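You operate a simulated robot arm through the tools that you are given. There is no shell and no other tool.

Carry out the task below with a simulated robot arm. There is one attempt and no reset: what you move stays moved.

TASK
Fit the green-banded socket and tighten the tray-side flange bolt to 70 Nm.
Fine: the blue-banded socket goes to its seat; no red lamp; driver back in its holster; once the bolt is tight, set the count back to 0.

Only the result counts: the job must be done as asked and must still hold three seconds after the hand-in. Knocking over, shifting, dropping, spilling or breaking anything else fails it.

THE ROBOT
A 7-joint arm with a two-finger parallel gripper on a trunk, on a base that moves. Base frame: it is fixed to the floor where the robot stands at the start and does not move with it; the origin is under the middle of the robot, x ahead of it, y to its left, z up; the surface under the hand at the start is at about z = 88. Readings come in cm, degrees, newtons and seconds.
It reaches about 114.7 cm from its shoulder. Its first joint turns from -166.0 to 166.0 degrees. Places, roughly: bracket bolt (3x3x5 cm) [50, 110, 90]; first cover bolt [50, 70, 90]; fourth cover bolt [60, 70, 90]; front flange bolt [40, 90, 90]; rail-side flange bolt [50, 90, 90]; second cover bolt [60, 50, 90]; third cover bolt [50, 50, 90]; tray-side flange bolt [50, 80, 90]. Payload 3.43 kg.
The TCP is the grasp point between the finger pads, 3 cm short of the fingertips. In the tool frame z runs along the fingers and y along their closing line. Largest opening 9.4 cm; finger width 2.8, thickness 1; the body of the gripper, 5 by 9.6 cm, starts 5.5 cm behind the TCP.
Orientation is that of the tool frame in the base frame, as a unit quaternion [w, x, y, z]. With the fingers straight down and closing along the base's y, the tool's x points along the base's -x, its y along +y and its z along -z.

THE INTERFACE
- The arm moves only by the tool servo_tool. Its argument "motion" is a list of rows, each an object (a shift or turn left out is 0, a gripper value left out holds the last) with "turn": the turn, a rotation vector about the tool's x, y, z in degrees, a list of three; "xyz": the shift along the tool's x, y, z in mm, a list of three; "claw": the opening, from 0 (shut) to 1 (fully open). In form: [{"turn": [rx, ry, rz], "xyz": [tx, ty, tz], "claw": claw}, ...]. A call has 1 to 20 rows; each row is the pose to reach, as a shift and turn from the pose commanded when the call began, along the tool's axes at that moment. A row lasts 0.2 s, in which the tool goes at most 5 cm and 8.6 degrees; a call with a longer step from one row to the next is refused whole, and so is a gripper value outside its range. Where a pose cannot be reached the arm comes as near as it can. A force on the tool above 40 N (or 10 N above the force at the start of the call, whichever is more), or a blocked arm, ends the call early, and 0.2 s more pass. The fingers move at their own pace (about 4.5 cm/s each) and stop on an object; they squeeze with about 26 N. The grip force told is the motor's: it shows also when the fingers shut on nothing. Time passes only in rows, and 0.2 s behind the last, so rows that repeat a pose let the fingers close. The reply holds the time, the measured pose of the TCP, the force on the tool along the base axes, the opening and the grip force, in the units named above and with some noise, with the torque about the TCP (base axes, N m) and any sound that the robot's microphone picked up.
- Cameras (640 x 400 px; columns grow to the right, rows downward): "scene" is now at [2.61, 26.3, 138.91]; the picture's right is [0.23, -0.97, -0.00], its down [-0.55, -0.13, -0.82] and it looks along [0.80, 0.19, -0.57] (base axes); focal length 219 px, centre (320, 200). "wrist" rides on the gripper at [7.6, 1.4, -10.3] in the tool frame; the picture's right is [-0.18, 0.98, 0.00], its down [-0.75, -0.14, -0.64] and it looks along [-0.63, -0.12, 0.77] (tool axes); focal length 243 px, centre (320, 200). There is no depth. A picture from a camera that has moved, and an enlarged one, comes with that camera's place and axes in the base frame and with its lens.
- get_image(camera): a new picture of that camera. No time passes.
- roll_base(legs): drives the robot by 1 to 6 legs, each [ahead, turn to the left] in cm and degrees, along the robot's own axes; the way and the turn of a leg run together, so that a leg with both is an arc; at most 150 cm and 180 degrees a leg. The arm and the cameras ride along, it lands a little off, and it stops where it bumps. It gives what a move gives.
- head_to(pan, tilt): turns the head with the scene camera to pan (to the left, within 120 degrees either way) and tilt (down, from -29 to 69), counted from straight ahead of the robot. It gives what a move gives.
- inspect(camera, box): a new picture of the part [left, top, right, bottom] of that camera's present view, enlarged. No time passes.
- hand_in(): hands the job in; it is judged then, once.

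Places have to be worked out from the pictures, the camera data and where the tool is seen. Open the gripper and draw the arm clear of the work before you hand the job in, unless the task says otherwise.

The tools are called after ">>>" as a command line: name --argument value ..., lists and objects as JSON in quotes. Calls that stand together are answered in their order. servo_tool: Moves the arm, as the interface text tells. Its arguments: {"type":"object","properties":{"motion":{"type":"array","items":{"type":"object","properties":{"turn":{"type":"array","items":{"type":"number"}},"xyz":{"type":"array","items":{"type":"number"}},"claw":{"type":"number"}}}}},"required":["motion"]} The other tools are called the same way: roll_base (legs) drives the base; head_to (pan, tilt) turns the head that bears the scene camera; get_image (camera) takes a picture; inspect (camera, box) takes an enlarged picture of a part of a camera's view; hand_in () hands the job in.

At the start:

```text
t: 0.0
ee_pos: [56.6, 10.77, 123.12]
tcp_rot: [-0.001, 0.003, 1.0, -0.001]
force: [0.5, 0.1, 0.0]
wrist_torque: [0.01, 0.05, 0.0]
grip_width: 9.42
grasp_force: 0.1
robot x, y, heading: [0.21, 0.78, -0.2]
head pan, tilt (commanded): [13.3, 34.5]
```

scene: 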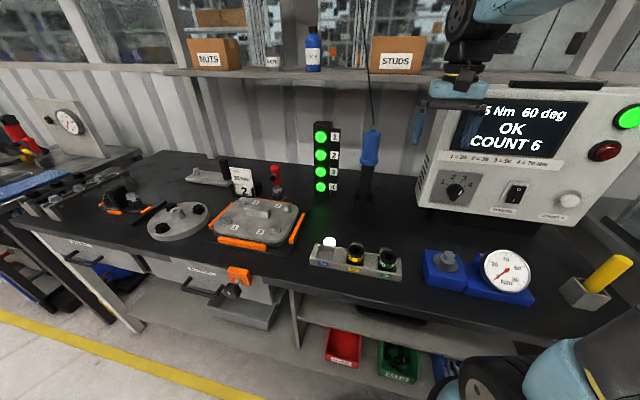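
wrist: 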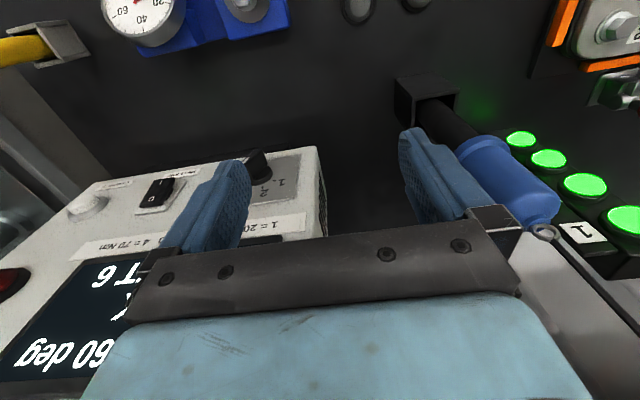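

I start by looking closely at the scene: the controller, the sockets, the driver and the bolts.

>>> inspect --camera "scene" --box '[400, 80, 640, 240]'

>>> inspect --camera "scene" --box '[280, 110, 440, 290]'

>>> inspect --camera "scene" --box '[80, 140, 320, 300]'

>>> inspect --camera "scene" --box '[300, 220, 640, 400]'

```text
2.50 times, centred on (520, 160) of scene
camera zoom: at [2.61, 26.3, 138.91], right [0.23, -0.97, 0.0], down [-0.55, -0.13, -0.82], along [0.8, 0.19, -0.57], focal length 548 px, centre (-180, 300)
```

zoom: 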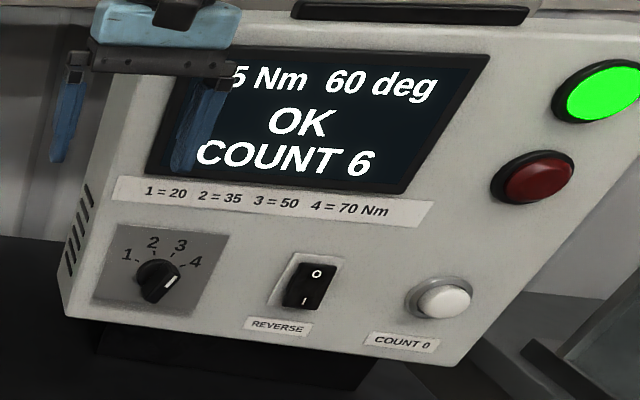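

```text
2.22 times, centred on (360, 200) of scene
camera zoom: at [2.61, 26.3, 138.91], right [0.23, -0.97, 0.0], down [-0.55, -0.13, -0.82], along [0.8, 0.19, -0.57], focal length 487 px, centre (231, 200)
```

zoom: 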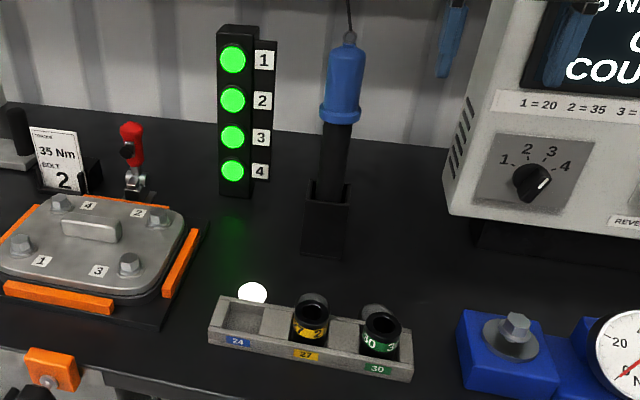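

```text
2.50 times, centred on (200, 220) of scene
camera zoom: at [2.61, 26.3, 138.91], right [0.23, -0.97, 0.0], down [-0.55, -0.13, -0.82], along [0.8, 0.19, -0.57], focal length 548 px, centre (620, 150)
```

zoom: 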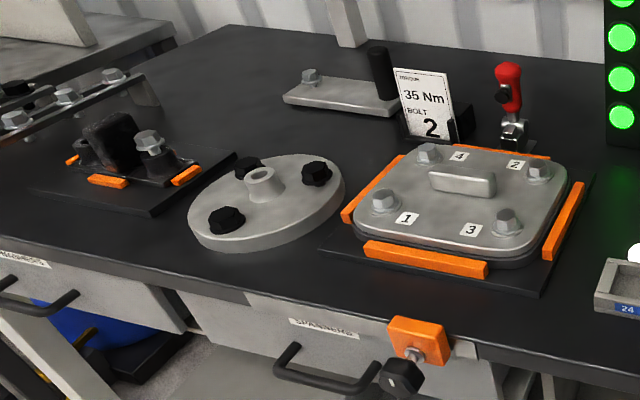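

```text
1.88 times, centred on (470, 310) of scene
camera zoom: at [2.61, 26.3, 138.91], right [0.23, -0.97, 0.0], down [-0.55, -0.13, -0.82], along [0.8, 0.19, -0.57], focal length 412 px, centre (38, -7)
```

zoom: 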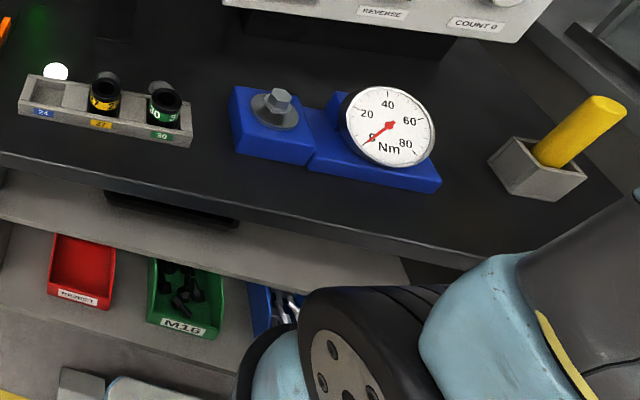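

I turn the head to look around: first toward the left side of the bench, where the flange is.

>>> head_to --pan 45 --tilt 35

>>> get_image --camera "scene"

>>> inspect --camera "scene" --box '[220, 140, 460, 290]'

```text
t: 1.0
ee_pos: [56.59, 10.7, 123.18]
tcp_rot: [0.0, 0.004, 1.0, 0.0]
force: [0.0, 0.0, 0.6]
wrist_torque: [-0.01, 0.0, 0.01]
grip_width: 9.4
grasp_force: 0.0
robot x, y, heading: [-0.01, 0.91, -0.0]
head pan, tilt (commanded): [45.0, 35.0]
```

```text
taken
camera scene: at [0.25, 30.49, 138.84], right [0.71, -0.71, 0.0], down [-0.41, -0.41, -0.82], along [0.58, 0.58, -0.57], focal length 219 px, centre (320, 200)
```

scene: 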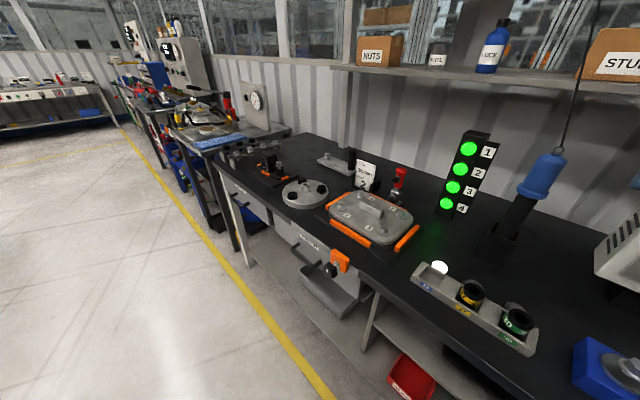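

```text
2.67 times, centred on (340, 215) of scene
camera zoom: at [0.25, 30.49, 138.84], right [0.71, -0.71, 0.0], down [-0.41, -0.41, -0.82], along [0.58, 0.58, -0.57], focal length 584 px, centre (267, 160)
```

zoom: 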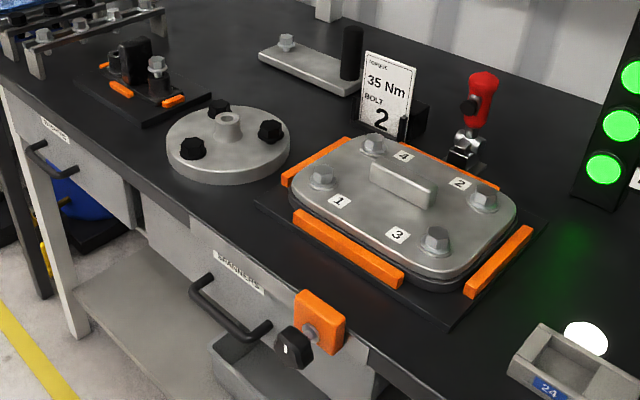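

Next I turn right to see the controller panel and its dial unobstructed.

>>> head_to --pan -20 --tilt 25

>>> get_image --camera "scene"

>>> inspect --camera "scene" --box '[160, 80, 400, 230]'

```text
t: 2.3
ee_pos: [56.61, 10.73, 123.26]
tcp_rot: [0.0, 0.004, 1.0, 0.001]
force: [-0.1, 0.1, 0.3]
wrist_torque: [-0.02, 0.02, 0.01]
grip_width: 9.43
grasp_force: 0.1
robot x, y, heading: [0.05, 0.97, 0.2]
head pan, tilt (commanded): [-20.0, 25.0]
```

```text
taken
camera scene: at [2.67, 21.13, 140.41], right [-0.34, -0.94, 0.0], down [-0.4, 0.14, -0.91], along [0.85, -0.31, -0.42], focal length 219 px, centre (320, 200)
```

scene: 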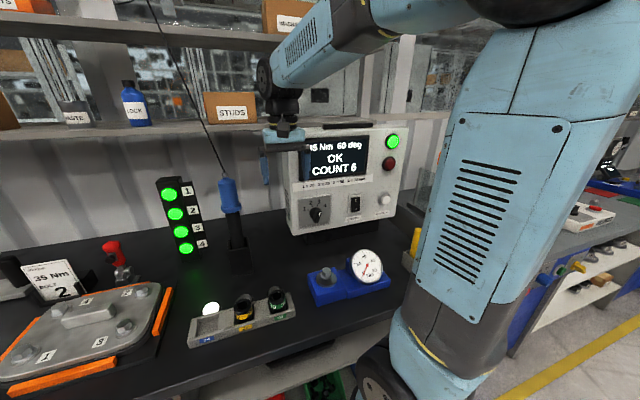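

```text
2.67 times, centred on (280, 155) of scene
camera zoom: at [2.67, 21.13, 140.41], right [-0.34, -0.94, 0.0], down [-0.4, 0.14, -0.91], along [0.85, -0.31, -0.42], focal length 584 px, centre (427, 320)
```

zoom: 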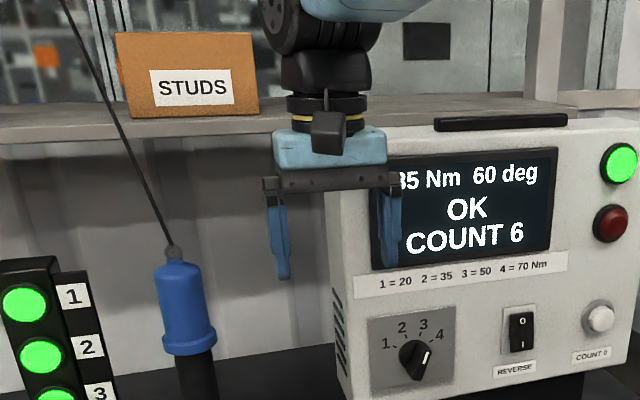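

I zoom right in on the dial, the reverse switch, the button and the socket tray.

>>> inspect --camera "scene" --box '[290, 185, 400, 235]'

>>> inspect --camera "scene" --box '[180, 280, 300, 355]'

>>> inspect --camera "scene" --box '[190, 160, 270, 280]'

>>> get_image --camera "wrist"

```text
5.82 times, centred on (345, 210) of scene
camera zoom: at [2.67, 21.13, 140.41], right [-0.34, -0.94, 0.0], down [-0.4, 0.14, -0.91], along [0.85, -0.31, -0.42], focal length 1275 px, centre (174, 142)
```

zoom: 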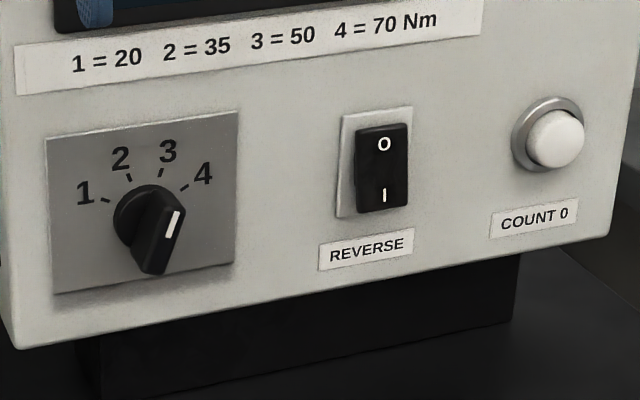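

```text
5.33 times, centred on (240, 318) of scene
camera zoom: at [2.67, 21.13, 140.41], right [-0.34, -0.94, 0.0], down [-0.4, 0.14, -0.91], along [0.85, -0.31, -0.42], focal length 1169 px, centre (747, -427)
```

zoom: 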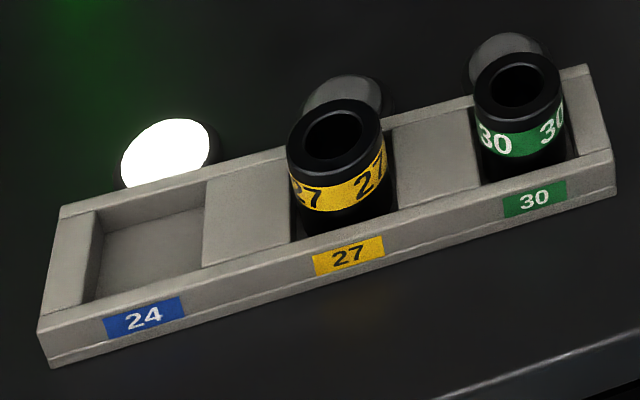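

```text
3.33 times, centred on (230, 220) of scene
camera zoom: at [2.67, 21.13, 140.41], right [-0.34, -0.94, 0.0], down [-0.4, 0.14, -0.91], along [0.85, -0.31, -0.42], focal length 730 px, centre (620, 133)
```

zoom: 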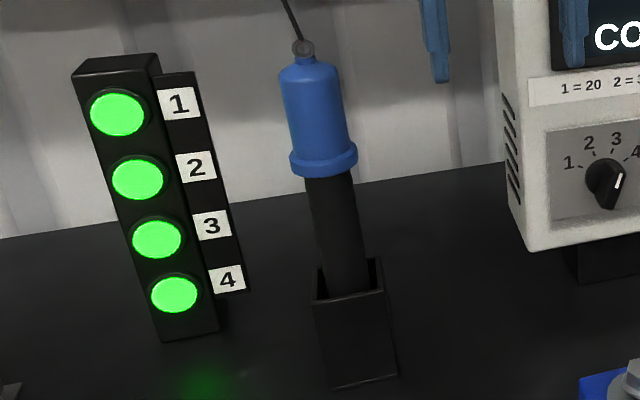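

```text
taken
camera wrist: at [48.91, 12.26, 133.34], right [0.19, 0.98, 0.0], down [0.75, -0.15, 0.64], along [0.63, -0.12, -0.77], focal length 243 px, centre (320, 200)
```

wrist: 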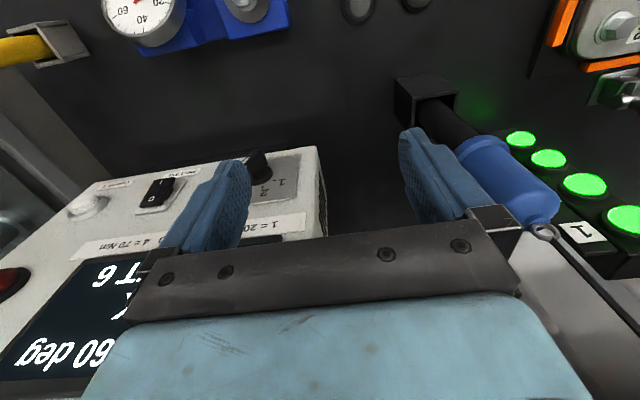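

I check the state of the reverse rocker and the dial with maximal zoom from both cameras.

>>> inspect --camera "scene" --box '[340, 192, 372, 220]'

>>> inspect --camera "scene" --box '[296, 190, 336, 224]'

>>> inspect --camera "wrist" --box '[40, 130, 340, 320]'

>>> inspect --camera "wrist" --box '[380, 0, 640, 260]'

```text
14.29 times, centred on (356, 206) of scene
camera zoom: at [2.67, 21.13, 140.41], right [-0.34, -0.94, 0.0], down [-0.4, 0.14, -0.91], along [0.85, -0.31, -0.42], focal length 3130 px, centre (-194, 114)
```

zoom: 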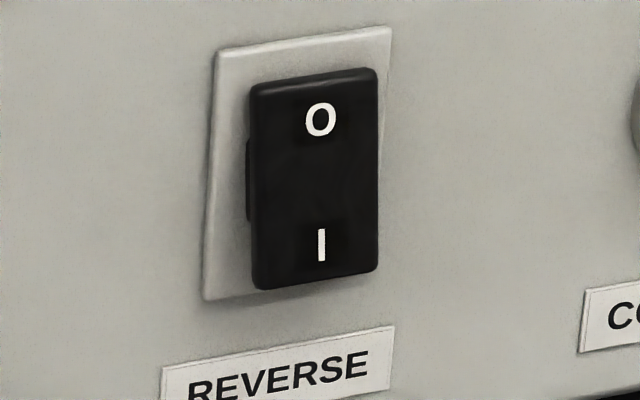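

```text
11.76 times, centred on (316, 207) of scene
camera zoom: at [2.67, 21.13, 140.41], right [-0.34, -0.94, 0.0], down [-0.4, 0.14, -0.91], along [0.85, -0.31, -0.42], focal length 2578 px, centre (367, 118)
```

zoom: 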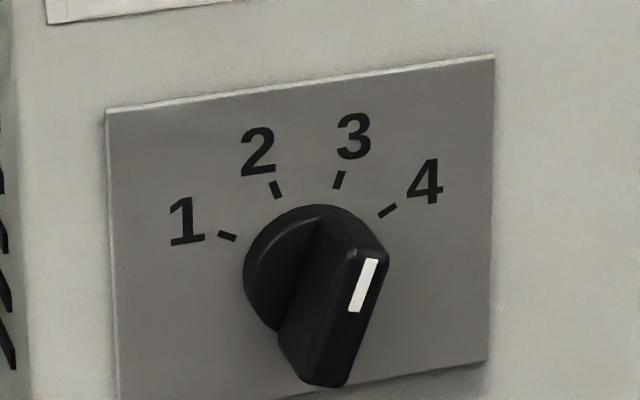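

```text
2.11 times, centred on (190, 225) of wrist
camera zoom: at [48.91, 12.26, 133.34], right [0.19, 0.98, 0.0], down [0.75, -0.15, 0.64], along [0.63, -0.12, -0.77], focal length 511 px, centre (594, 147)
```

zoom: 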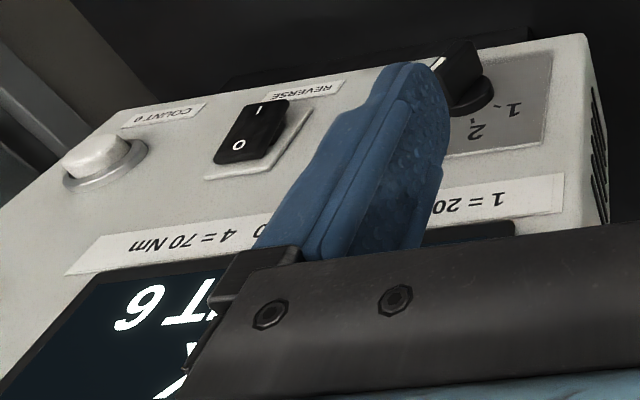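

```text
1.54 times, centred on (510, 130) of wrist
camera zoom: at [48.91, 12.26, 133.34], right [0.19, 0.98, 0.0], down [0.75, -0.15, 0.64], along [0.63, -0.12, -0.77], focal length 373 px, centre (28, 308)
```

zoom: 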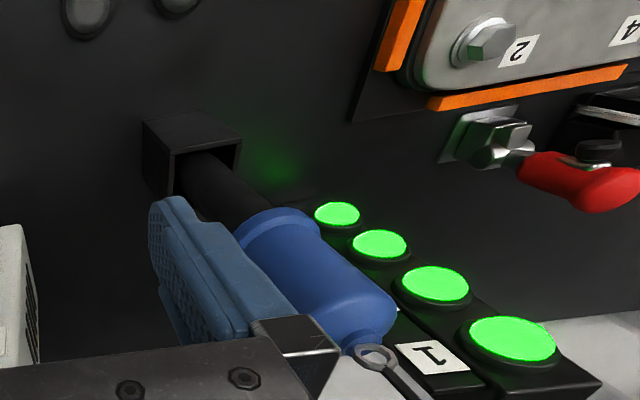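

The dial points at 3 (50 Nm), so it needs one step to 4; the rocker seems to have O pressed (forward). I look down at the table edge and the arm base to judge where the robot should stand.

>>> head_to --pan -30 --tilt 60

>>> get_image --camera "scene"

>>> head_to --pan 20 --tilt 60

>>> get_image --camera "scene"

```text
t: 3.3
ee_pos: [56.58, 10.88, 123.16]
tcp_rot: [0.0, 0.005, 1.0, 0.0]
force: [0.0, -0.2, -0.5]
wrist_torque: [0.01, -0.02, 0.01]
grip_width: 9.39
grasp_force: 0.1
robot x, y, heading: [0.24, 0.65, -0.1]
head pan, tilt (commanded): [-30.0, 60.0]
```

```text
taken
camera scene: at [-0.22, 20.94, 135.41], right [-0.5, -0.87, 0.0], down [-0.75, 0.43, -0.5], along [0.43, -0.25, -0.87], focal length 219 px, centre (320, 200)
```

scene: 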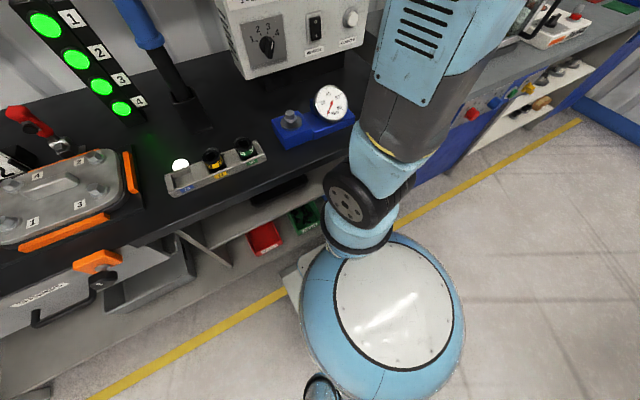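

```text
t: 4.5
ee_pos: [56.68, 10.74, 123.19]
tcp_rot: [0.0, 0.004, 1.0, -0.001]
force: [0.3, 0.0, -0.3]
wrist_torque: [-0.01, -0.01, 0.02]
grip_width: 9.41
grasp_force: 0.1
robot x, y, heading: [-0.18, 0.69, -0.0]
head pan, tilt (commanded): [20.0, 60.0]
```

```text
taken
camera scene: at [0.28, 26.55, 135.41], right [0.34, -0.94, 0.0], down [-0.81, -0.29, -0.5], along [0.47, 0.17, -0.87], focal length 219 px, centre (320, 200)
```

scene: 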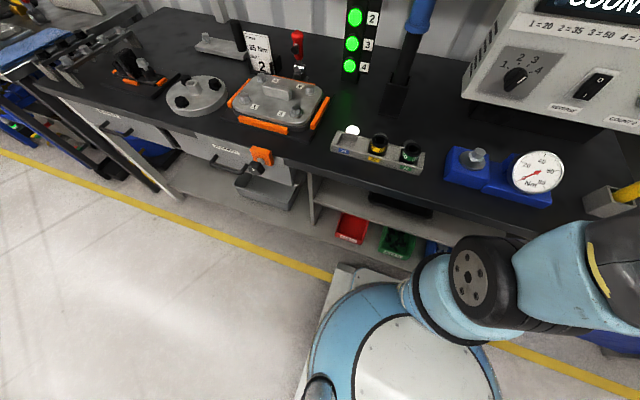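

The arm base stands at about (14, 0), so dial and bolt are both within reach without driving. I first draw the hand back and up a bit, then try rolling it so the wrist camera ends up on top when the fingers point ahead.

>>> servo_tool --motion '[{"xyz": [40, 0, -10]}, {"xyz": [80, 0, -20]}, {"xyz": [100, 0, -30]}, {"xyz": [100, 0, -30], "turn": [0, 0, 8.5]}, {"xyz": [100, 0, -30], "turn": [0, 0, 17]}, {"xyz": [100, 0, -30], "turn": [0, 0, 25.5]}, {"xyz": [100, 0, -30], "turn": [0, 0, 34]}, {"xyz": [100, 0, -30], "turn": [0, 0, 42.5]}, {"xyz": [100, 0, -30], "turn": [0, 0, 51]}, {"xyz": [100, 0, -30], "turn": [0, 0, 59.5]}, {"xyz": [100, 0, -30], "turn": [0, 0, 68]}, {"xyz": [100, 0, -30], "turn": [0, 0, 76.5]}, {"xyz": [100, 0, -30], "turn": [0, 0, 85]}, {"xyz": [100, 0, -30], "turn": [0, 0, 90]}, {"xyz": [100, 0, -30], "turn": [0, 0, 90]}]'

```text
t: 7.7
ee_pos: [46.54, 10.78, 126.17]
tcp_rot: [0.0, 0.71, 0.704, 0.001]
force: [-0.1, -0.5, -0.1]
wrist_torque: [-0.03, -0.02, 0.01]
grip_width: 9.4
grasp_force: 0.0
robot x, y, heading: [0.0, 0.93, 0.0]
head pan, tilt (commanded): [20.0, 60.0]
```

The roll of 90° went through cleanly. I continue for the other 90°.

>>> servo_tool --motion '[{"turn": [0, 0, 8.5]}, {"turn": [0, 0, 17]}, {"turn": [0, 0, 25.5]}, {"turn": [0, 0, 34]}, {"turn": [0, 0, 42.5]}, {"turn": [0, 0, 51]}, {"turn": [0, 0, 59.5]}, {"turn": [0, 0, 68]}, {"turn": [0, 0, 76.5]}, {"turn": [0, 0, 85]}, {"turn": [0, 0, 90]}, {"turn": [0, 0, 90]}]'

>>> get_image --camera "wrist"

```text
t: 10.3
ee_pos: [46.92, 10.52, 125.9]
tcp_rot: [-0.008, 1.0, -0.004, -0.007]
force: [0.0, 0.4, 0.9]
wrist_torque: [0.02, -0.02, 0.02]
grip_width: 9.4
grasp_force: 0.1
robot x, y, heading: [-0.12, 0.8, -0.1]
head pan, tilt (commanded): [20.0, 60.0]
```

```text
taken
camera wrist: at [54.6, 8.87, 135.9], right [-0.19, -0.98, -0.01], down [-0.74, 0.14, 0.66], along [-0.64, 0.13, -0.76], focal length 243 px, centre (320, 200)
```

wrist: 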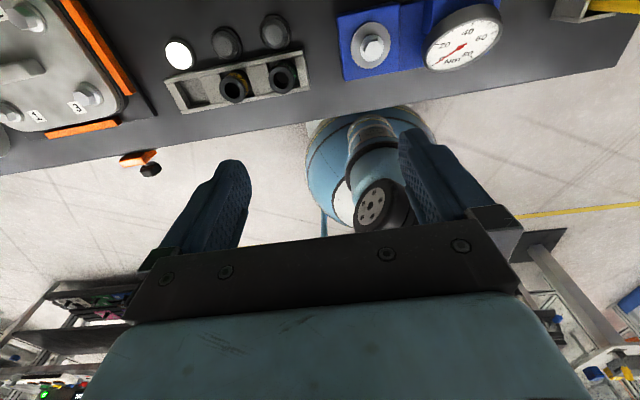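

The camera is now on the far side of the hand; I now tilt the fingers up to point straight ahead, moving forward a little as I do.

>>> servo_tool --motion '[{"turn": [0, 8.5, 0], "xyz": [10, 0, 0]}, {"turn": [0, 17, 0], "xyz": [20, 0, 0]}, {"turn": [0, 25.5, 0], "xyz": [30, 0, 0]}, {"turn": [0, 34, 0], "xyz": [40, 0, 0]}, {"turn": [0, 42.5, 0], "xyz": [50, 0, 0]}, {"turn": [0, 51, 0], "xyz": [50, 0, 0]}, {"turn": [0, 59.5, 0], "xyz": [50, 0, 0]}, {"turn": [0, 68, 0], "xyz": [50, 0, 0]}, {"turn": [0, 76.5, 0], "xyz": [50, 0, 0]}, {"turn": [0, 85, 0], "xyz": [50, 0, 0]}, {"turn": [0, 90, 0], "xyz": [50, 0, 0]}, {"turn": [0, 90, 0], "xyz": [50, 0, 0]}]'

>>> get_image --camera "wrist"

>>> get_image --camera "scene"

```text
t: 11.2
ee_pos: [52.56, 8.3, 122.92]
tcp_rot: [-0.054, 0.986, -0.015, 0.154]
force: [0.0, 0.3, 0.7]
wrist_torque: [-0.01, -0.04, 0.0]
grip_width: 9.4
grasp_force: 0.0
robot x, y, heading: [-0.06, 0.91, 0.1]
head pan, tilt (commanded): [20.0, 60.0]
stopped in row 4: the arm was blocked; the commanded pose is now the measured one
```

```text
taken
camera wrist: at [56.54, 5.44, 134.71], right [-0.19, -0.97, -0.17], down [-0.91, 0.11, 0.4], along [-0.37, 0.23, -0.9], focal length 243 px, centre (320, 200)
```

wrist: 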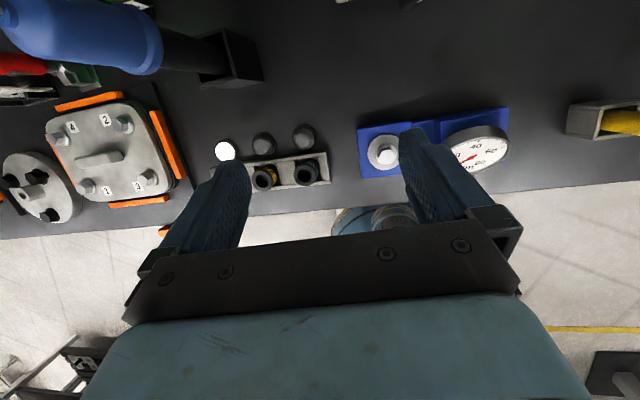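

```text
taken
camera scene: at [-0.64, 28.03, 135.27], right [0.57, -0.82, 0.0], down [-0.72, -0.5, -0.48], along [0.4, 0.27, -0.88], focal length 219 px, centre (320, 200)
```

scene: 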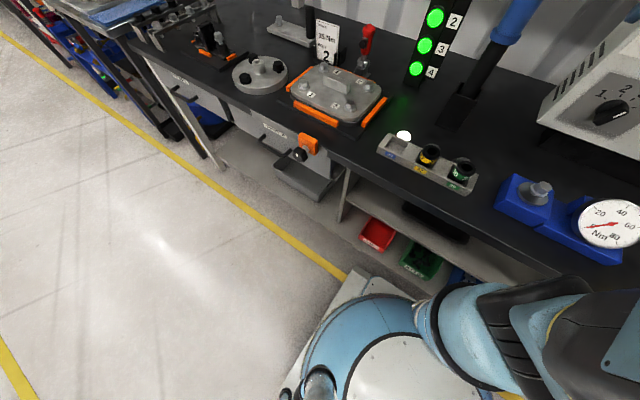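

The arm jammed while tilting and the head got nudged (pan shifted to ~35°), so this elbow configuration is bad. I undo the tilt first.

>>> servo_tool --motion '[{"turn": [-2.1, -5.9, -0.6], "xyz": [-15, 0, -8]}, {"turn": [-4.1, -11.8, -1.1], "xyz": [-30, 0, -15]}, {"turn": [-6.2, -17.7, -1.7], "xyz": [-45, 0, -25]}, {"turn": [-6.2, -17.7, -1.7], "xyz": [-45, 0, -25]}]'

>>> get_image --camera "scene"

```text
t: 12.2
ee_pos: [47.47, 8.06, 124.08]
tcp_rot: [0.0, 1.0, -0.002, -0.001]
force: [0.1, 0.4, 0.4]
wrist_torque: [0.02, 0.02, 0.01]
grip_width: 9.4
grasp_force: 0.1
robot x, y, heading: [0.28, 0.56, 0.0]
head pan, tilt (commanded): [20.0, 60.0]
```

```text
taken
camera scene: at [-0.95, 28.11, 135.09], right [0.6, -0.8, 0.0], down [-0.71, -0.54, -0.46], along [0.36, 0.28, -0.89], focal length 219 px, centre (320, 200)
```

scene: 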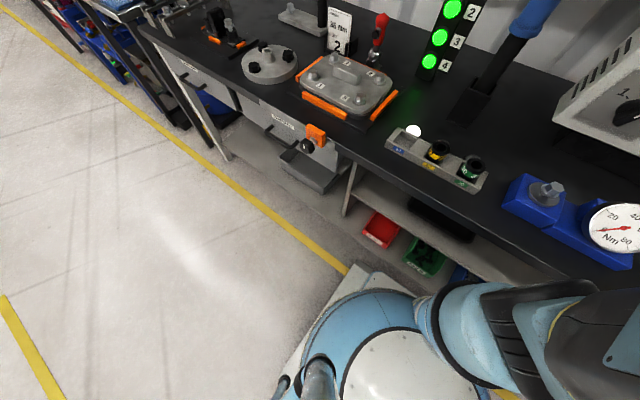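

The head is still being pushed by the elbow. I roll the hand back the way it came to let the elbow return.

>>> servo_tool --motion '[{"turn": [0, 0, -8.5]}, {"turn": [0, 0, -17]}, {"turn": [0, 0, -25.5]}, {"turn": [0, 0, -34]}, {"turn": [0, 0, -42.5]}, {"turn": [0, 0, -51]}, {"turn": [0, 0, -59.5]}, {"turn": [0, 0, -68]}, {"turn": [0, 0, -76.5]}, {"turn": [0, 0, -85]}, {"turn": [0, 0, -93.5]}, {"turn": [0, 0, -102]}, {"turn": [0, 0, -110.5]}, {"turn": [0, 0, -119]}, {"turn": [0, 0, -127.5]}, {"turn": [0, 0, -136]}, {"turn": [0, 0, -144.5]}, {"turn": [0, 0, -153]}, {"turn": [0, 0, -161.5]}, {"turn": [0, 0, -170]}]'

>>> get_image --camera "scene"

```text
t: 16.4
ee_pos: [47.27, 8.29, 124.16]
tcp_rot: [0.004, 0.088, 0.996, -0.002]
force: [0.1, -0.2, 0.5]
wrist_torque: [-0.01, 0.01, -0.01]
grip_width: 9.42
grasp_force: 0.2
robot x, y, heading: [-0.01, 0.79, -0.3]
head pan, tilt (commanded): [20.0, 60.0]
```

```text
taken
camera scene: at [0.26, 26.56, 135.41], right [0.34, -0.94, 0.0], down [-0.81, -0.3, -0.5], along [0.47, 0.17, -0.87], focal length 219 px, centre (320, 200)
```

scene: 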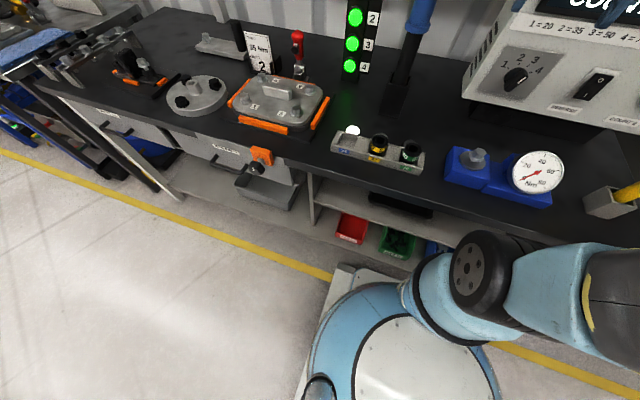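

The head is back in place. I finish the roll, then back off, shift the robot about 48 cm to the left along the bench so that all stations are comfortably reachable and the head can see past the arm.

>>> servo_tool --motion '[{"turn": [0, 0, -5]}, {"turn": [0, 0, -10]}, {"turn": [0, 0, -10]}]'

>>> roll_base --legs '[[-20, 0], [0, 90], [48, 0], [0, -90]]'

>>> head_to --pan -15 --tilt 40

>>> get_image --camera "scene"

```text
t: 17.1
ee_pos: [47.48, 8.14, 124.1]
tcp_rot: [0.003, 0.0, 1.0, -0.002]
force: [-0.6, -0.1, -0.2]
wrist_torque: [0.0, -0.01, -0.01]
grip_width: 9.38
grasp_force: 0.1
robot x, y, heading: [-0.09, 0.55, 0.2]
head pan, tilt (commanded): [20.0, 60.0]
```

```text
t: 22.1
ee_pos: [-15.29, 48.8, 124.12]
tcp_rot: [0.004, -0.607, 0.795, 0.0]
force: [1.0, -0.4, 0.9]
wrist_torque: [0.01, 0.04, 0.03]
grip_width: 9.39
grasp_force: 0.0
robot x, y, heading: [-14.38, -1.14, 76.7]
head pan, tilt (commanded): [20.0, 60.0]
stopped in leg 2: the robot was blocked; the commanded pose is now the measured one
```

```text
t: 23.2
ee_pos: [-15.38, 48.84, 124.17]
tcp_rot: [0.003, -0.608, 0.794, 0.0]
force: [0.7, -0.4, -0.7]
wrist_torque: [0.02, 0.01, 0.03]
grip_width: 9.39
grasp_force: 0.0
robot x, y, heading: [-14.71, -0.82, 76.6]
head pan, tilt (commanded): [-15.0, 40.0]
```

```text
taken
camera scene: at [-34.57, 6.24, 138.08], right [0.88, -0.47, 0.0], down [-0.3, -0.57, -0.77], along [0.36, 0.67, -0.64], focal length 219 px, centre (320, 200)
```

scene: 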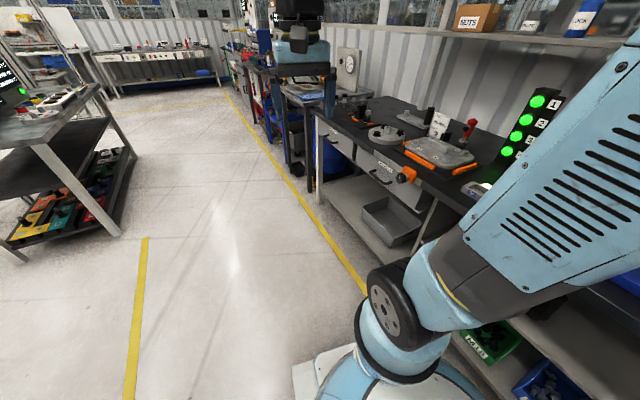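

The turn was blocked at 77°, so some corner of the base touches something. I look down around the base to see what.

>>> head_to --pan -60 --tilt 69

>>> get_image --camera "scene"

>>> head_to --pan -115 --tilt 60

>>> get_image --camera "scene"

>>> head_to --pan 100 --tilt 50

>>> get_image --camera "scene"

```text
t: 24.3
ee_pos: [-15.33, 48.87, 124.2]
tcp_rot: [0.004, -0.607, 0.795, 0.001]
force: [-0.8, 0.5, 0.1]
wrist_torque: [0.0, -0.02, -0.04]
grip_width: 9.4
grasp_force: 0.0
robot x, y, heading: [-14.28, -0.73, 77.0]
head pan, tilt (commanded): [-60.0, 68.8]
```

```text
taken
camera scene: at [-33.23, 0.37, 134.47], right [0.29, -0.96, 0.0], down [-0.89, -0.27, -0.36], along [0.35, 0.1, -0.93], focal length 219 px, centre (320, 200)
```

scene: 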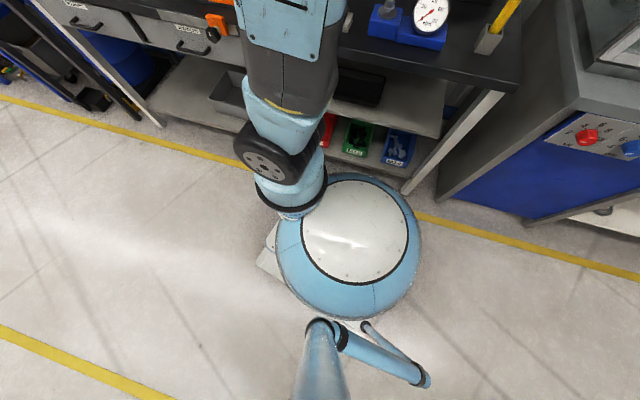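

```text
t: 25.5
ee_pos: [-15.35, 48.88, 124.27]
tcp_rot: [0.003, -0.608, 0.794, 0.001]
force: [-0.2, 0.0, 1.0]
wrist_torque: [0.0, -0.01, 0.01]
grip_width: 9.4
grasp_force: 0.0
robot x, y, heading: [-14.5, -0.91, 76.6]
head pan, tilt (commanded): [-115.0, 60.0]
```

```text
taken
camera scene: at [-33.35, -5.37, 135.41], right [-0.62, -0.79, 0.0], down [-0.68, 0.54, -0.5], along [0.39, -0.31, -0.87], focal length 219 px, centre (320, 200)
```

scene: 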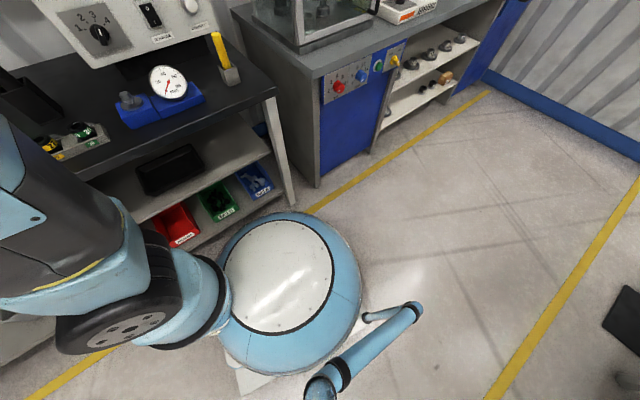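

```text
t: 28.6
ee_pos: [-15.42, 48.84, 124.1]
tcp_rot: [0.004, -0.607, 0.795, 0.001]
force: [0.3, 0.2, 0.4]
wrist_torque: [-0.01, 0.03, -0.01]
grip_width: 9.43
grasp_force: 0.0
robot x, y, heading: [-14.07, -0.64, 77.0]
head pan, tilt (commanded): [100.0, 50.0]
```

```text
taken
camera scene: at [-46.27, -0.81, 136.67], right [0.06, 1.0, 0.0], down [0.76, -0.04, -0.64], along [-0.64, 0.04, -0.77], focal length 219 px, centre (320, 200)
```

scene: 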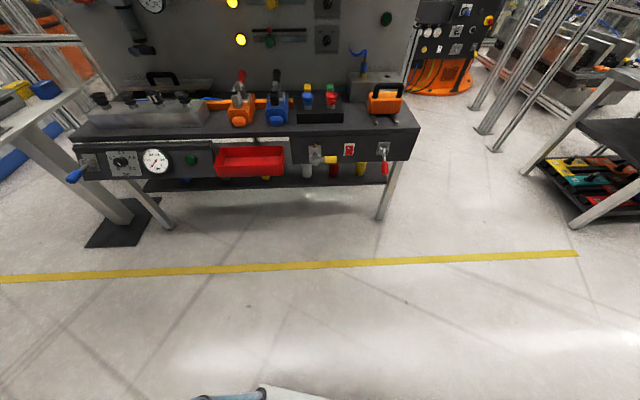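

Nothing obvious touches the base. I try a small further turn left to see whether the block persists.

>>> roll_base --legs '[[0, 6]]'

>>> get_image --camera "wrist"

>>> head_to --pan 0 --tilt 20

>>> get_image --camera "scene"

```text
t: 29.6
ee_pos: [-20.54, 48.43, 124.18]
tcp_rot: [0.003, -0.648, 0.761, 0.001]
force: [0.4, 0.0, 0.7]
wrist_torque: [-0.02, 0.0, -0.04]
grip_width: 9.43
grasp_force: 0.0
robot x, y, heading: [-13.64, -0.88, 82.6]
head pan, tilt (commanded): [100.0, 50.0]
```

```text
taken
camera wrist: at [-23.28, 41.14, 134.26], right [-0.94, 0.34, 0.0], down [0.26, 0.72, 0.65], along [0.22, 0.61, -0.76], focal length 243 px, centre (320, 200)
```

wrist: 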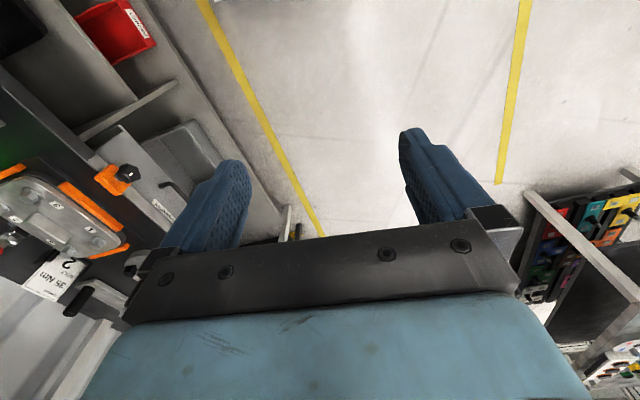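

```text
t: 31.4
ee_pos: [-20.49, 48.46, 124.24]
tcp_rot: [0.003, -0.648, 0.762, 0.001]
force: [0.5, -0.7, 1.0]
wrist_torque: [0.01, -0.01, -0.02]
grip_width: 9.38
grasp_force: 0.0
robot x, y, heading: [-13.53, -1.09, 82.9]
head pan, tilt (commanded): [0.0, 20.0]
```

```text
taken
camera scene: at [-36.71, 5.43, 141.22], right [0.99, -0.13, 0.0], down [-0.04, -0.34, -0.94], along [0.12, 0.93, -0.34], focal length 219 px, centre (320, 200)
```

scene: 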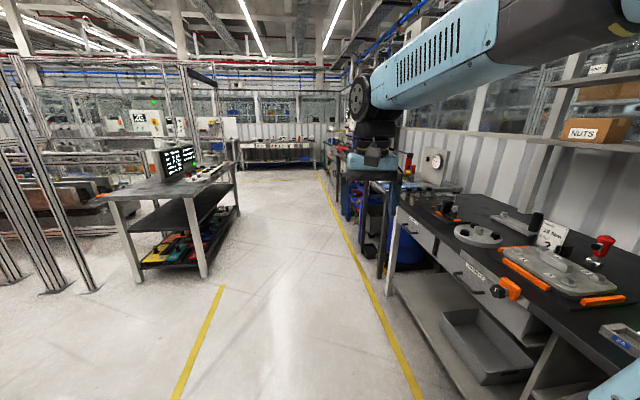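

The turn continues fine. I complete the turn, roll left along the bench, and check readings after each leg.

>>> roll_base --legs '[[0, 7.3], [48, 0]]'

>>> get_image --camera "scene"

```text
t: 34.9
ee_pos: [-27.55, 94.9, 124.34]
tcp_rot: [0.004, -0.699, 0.715, 0.002]
force: [0.4, 0.5, -0.4]
wrist_torque: [0.02, -0.01, 0.0]
grip_width: 9.38
grasp_force: 0.1
robot x, y, heading: [-14.41, 47.01, 90.4]
head pan, tilt (commanded): [0.0, 20.0]
```

```text
taken
camera scene: at [-37.97, 50.09, 141.22], right [1.0, 0.01, 0.0], down [0.0, -0.34, -0.94], along [-0.01, 0.94, -0.34], focal length 219 px, centre (320, 200)
```

scene: 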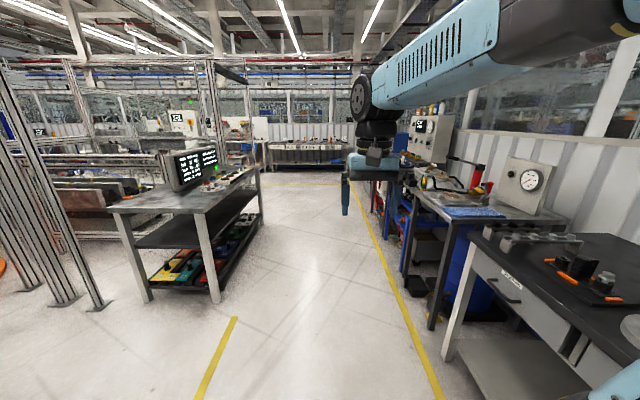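

Position is good (y ≈ 47). Now I turn back to face the bench, in two steps.

>>> roll_base --legs '[[0, -45], [0, -45]]'

>>> head_to --pan -20 --tilt 40

>>> get_image --camera "scene"

```text
t: 39.1
ee_pos: [28.54, 73.11, 124.36]
tcp_rot: [0.003, -0.126, 0.992, -0.003]
force: [-0.4, 1.1, -0.5]
wrist_torque: [-0.01, -0.04, 0.01]
grip_width: 9.38
grasp_force: 0.1
robot x, y, heading: [-16.34, 53.27, 14.5]
head pan, tilt (commanded): [0.0, 20.0]
stopped in leg 2: the robot was blocked; the commanded pose is now the measured one
```

```text
t: 40.0
ee_pos: [28.5, 73.19, 124.32]
tcp_rot: [0.002, -0.126, 0.992, -0.002]
force: [-0.1, -0.3, 0.0]
wrist_torque: [0.0, 0.01, 0.02]
grip_width: 9.39
grasp_force: 0.0
robot x, y, heading: [-15.74, 53.63, 14.4]
head pan, tilt (commanded): [-20.0, 40.0]
```

```text
taken
camera scene: at [-19.43, 73.95, 138.09], right [-0.09, -1.0, 0.0], down [-0.64, 0.06, -0.77], along [0.76, -0.07, -0.64], focal length 219 px, centre (320, 200)
```

scene: 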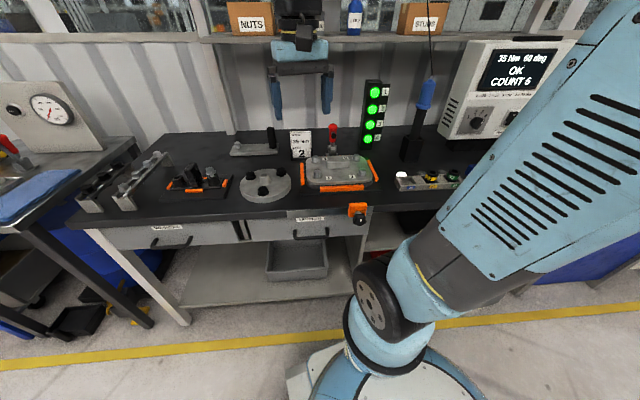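

It stalled again after ~75° but the robot is free; I finish the turn and roll a little forward.

>>> roll_base --legs '[[0, -14.4], [7, 0]]'

>>> get_image --camera "scene"

```text
t: 41.9
ee_pos: [39.32, 61.61, 124.47]
tcp_rot: [0.003, -0.002, 1.0, -0.001]
force: [-0.3, -0.4, 0.4]
wrist_torque: [0.04, -0.03, -0.03]
grip_width: 9.38
grasp_force: 0.0
robot x, y, heading: [-8.78, 54.2, 0.1]
head pan, tilt (commanded): [-20.0, 40.0]
```

```text
taken
camera scene: at [-7.12, 74.73, 138.08], right [-0.34, -0.94, 0.0], down [-0.61, 0.22, -0.77], along [0.72, -0.26, -0.64], focal length 219 px, centre (320, 200)
```

scene: 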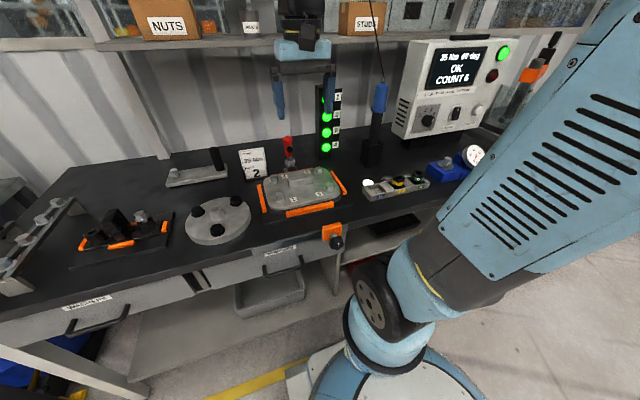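

The robot now stands at about (−9, 54) facing the bench with a clear view. I zoom in on each work area to locate things precisely.

>>> inspect --camera "scene" --box '[340, 70, 420, 180]'

>>> inspect --camera "scene" --box '[385, 35, 525, 150]'

>>> inspect --camera "scene" --box '[350, 150, 500, 215]'

>>> inspect --camera "scene" --box '[170, 180, 270, 255]'

```text
3.64 times, centred on (380, 125) of scene
camera zoom: at [-7.12, 74.73, 138.08], right [-0.34, -0.94, 0.0], down [-0.61, 0.22, -0.77], along [0.72, -0.26, -0.64], focal length 797 px, centre (102, 473)
```

zoom: 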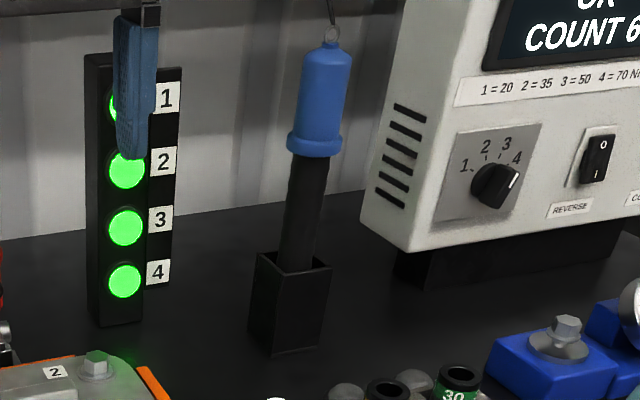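

```text
3.48 times, centred on (455, 92) of scene
camera zoom: at [-7.12, 74.73, 138.08], right [-0.34, -0.94, 0.0], down [-0.61, 0.22, -0.77], along [0.72, -0.26, -0.64], focal length 762 px, centre (-150, 574)
```

zoom: 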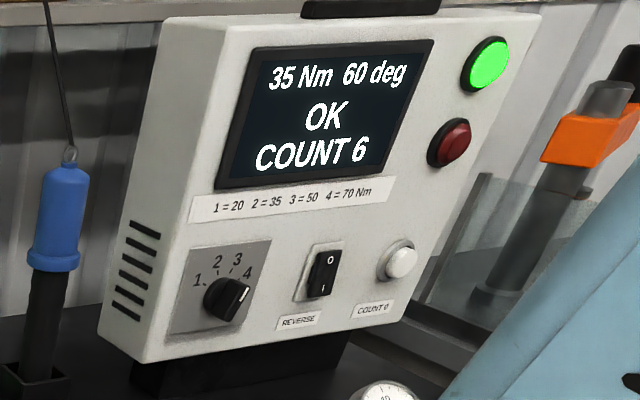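

```text
4.27 times, centred on (425, 182) of scene
camera zoom: at [-7.12, 74.73, 138.08], right [-0.34, -0.94, 0.0], down [-0.61, 0.22, -0.77], along [0.72, -0.26, -0.64], focal length 935 px, centre (-128, 275)
```

zoom: 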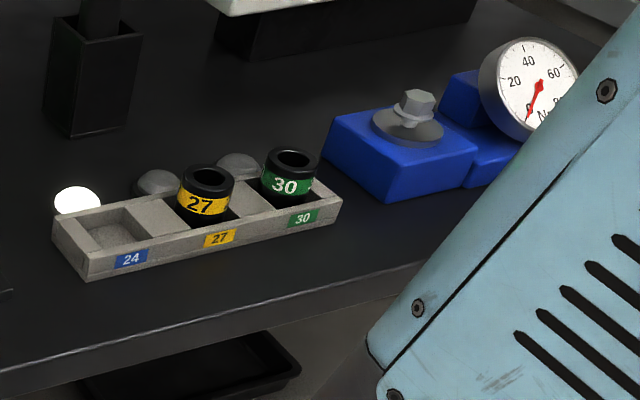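

```text
5.33 times, centred on (220, 218) of scene
camera zoom: at [-7.12, 74.73, 138.08], right [-0.34, -0.94, 0.0], down [-0.61, 0.22, -0.77], along [0.72, -0.26, -0.64], focal length 1169 px, centre (853, 107)
```

zoom: 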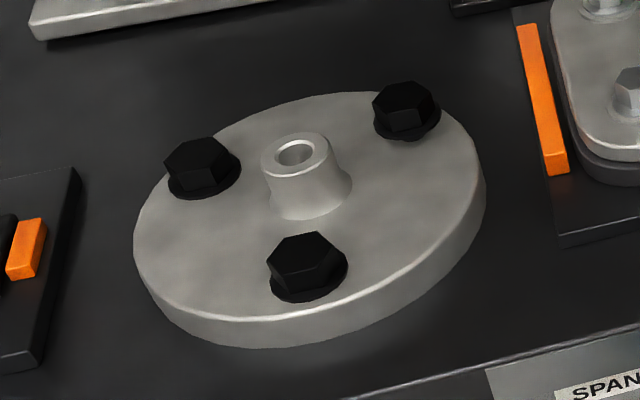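

Triangulation puts the tray-side flange bolt head near (52, 81.6, 93.6) and the driver collar near (63.6, 26.3, 112). I zoom harder on the dial, rocker and button from this second viewpoint.

>>> inspect --camera "scene" --box '[412, 95, 462, 135]'

>>> inspect --camera "scene" --box '[440, 90, 500, 135]'

>>> inspect --camera "scene" --box '[355, 165, 435, 215]'

```text
10.00 times, centred on (437, 115) of scene
camera zoom: at [-7.12, 74.73, 138.08], right [-0.34, -0.94, 0.0], down [-0.61, 0.22, -0.77], along [0.72, -0.26, -0.64], focal length 2191 px, centre (-850, 1050)
```

zoom: 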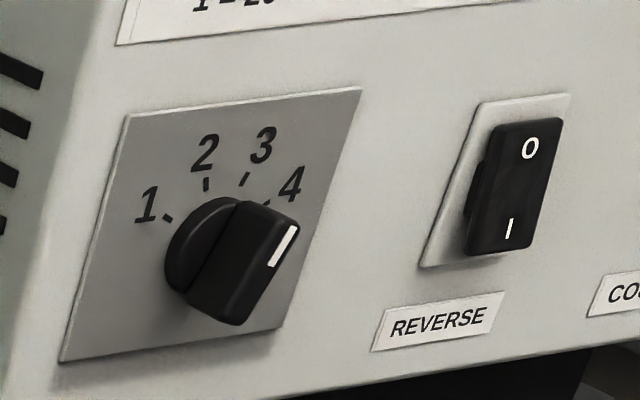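

```text
8.89 times, centred on (470, 112) of scene
camera zoom: at [-7.12, 74.73, 138.08], right [-0.34, -0.94, 0.0], down [-0.61, 0.22, -0.77], along [0.72, -0.26, -0.64], focal length 1948 px, centre (-1013, 978)
```

zoom: 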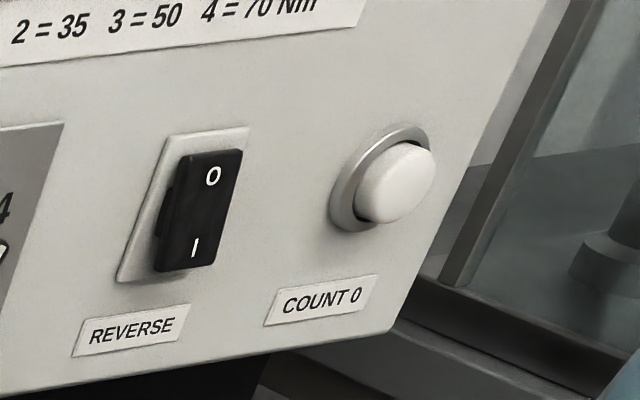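

```text
8.00 times, centred on (395, 190) of scene
camera zoom: at [-7.12, 74.73, 138.08], right [-0.34, -0.94, 0.0], down [-0.61, 0.22, -0.77], along [0.72, -0.26, -0.64], focal length 1753 px, centre (-280, 280)
```

zoom: 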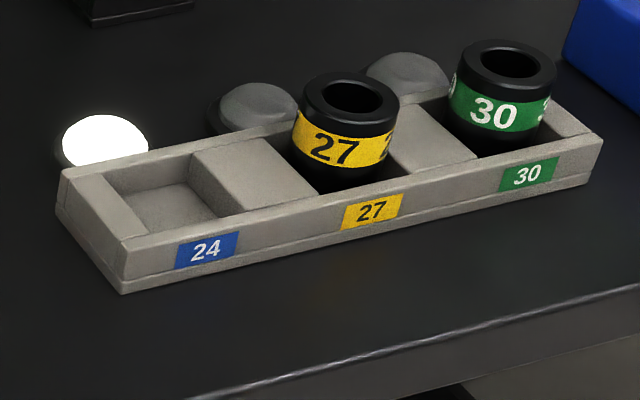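

Geometry is clear: dial centre ≈ (65.9, 0.2, 104.4) with its bar front at x ≈ 62.3 pointing 20° right of up (position 3), panel vertical, rocker O pressed. I move the hand to the right, high above the bench, before tilting it.

>>> servo_tool --motion '[{"xyz": [-6, -46, -4]}, {"xyz": [-12, -92, -8]}, {"xyz": [-18, -138, -12]}, {"xyz": [-24, -184, -16]}, {"xyz": [-30, -230, -20]}, {"xyz": [-36, -276, -24]}, {"xyz": [-42, -322, -28]}, {"xyz": [-48, -368, -32]}, {"xyz": [-54, -414, -36]}, {"xyz": [-57, -460, -36]}, {"xyz": [-57, -500, -36]}, {"xyz": [-57, -500, -36]}]'

>>> get_image --camera "scene"

```text
t: 44.5
ee_pos: [45.46, 11.9, 128.17]
tcp_rot: [0.003, -0.002, 1.0, -0.002]
force: [1.0, 0.0, 0.2]
wrist_torque: [0.0, 0.0, 0.03]
grip_width: 9.41
grasp_force: 0.0
robot x, y, heading: [-8.68, 54.07, 0.3]
head pan, tilt (commanded): [-20.0, 40.0]
```

```text
taken
camera scene: at [-7.08, 74.75, 138.08], right [-0.34, -0.94, 0.0], down [-0.61, 0.22, -0.77], along [0.72, -0.26, -0.64], focal length 219 px, centre (320, 200)
```

scene: 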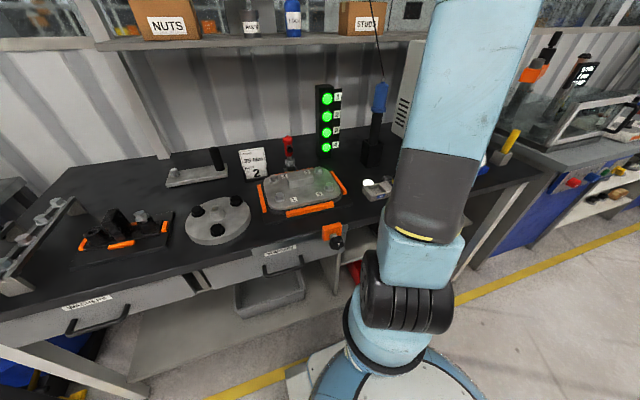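

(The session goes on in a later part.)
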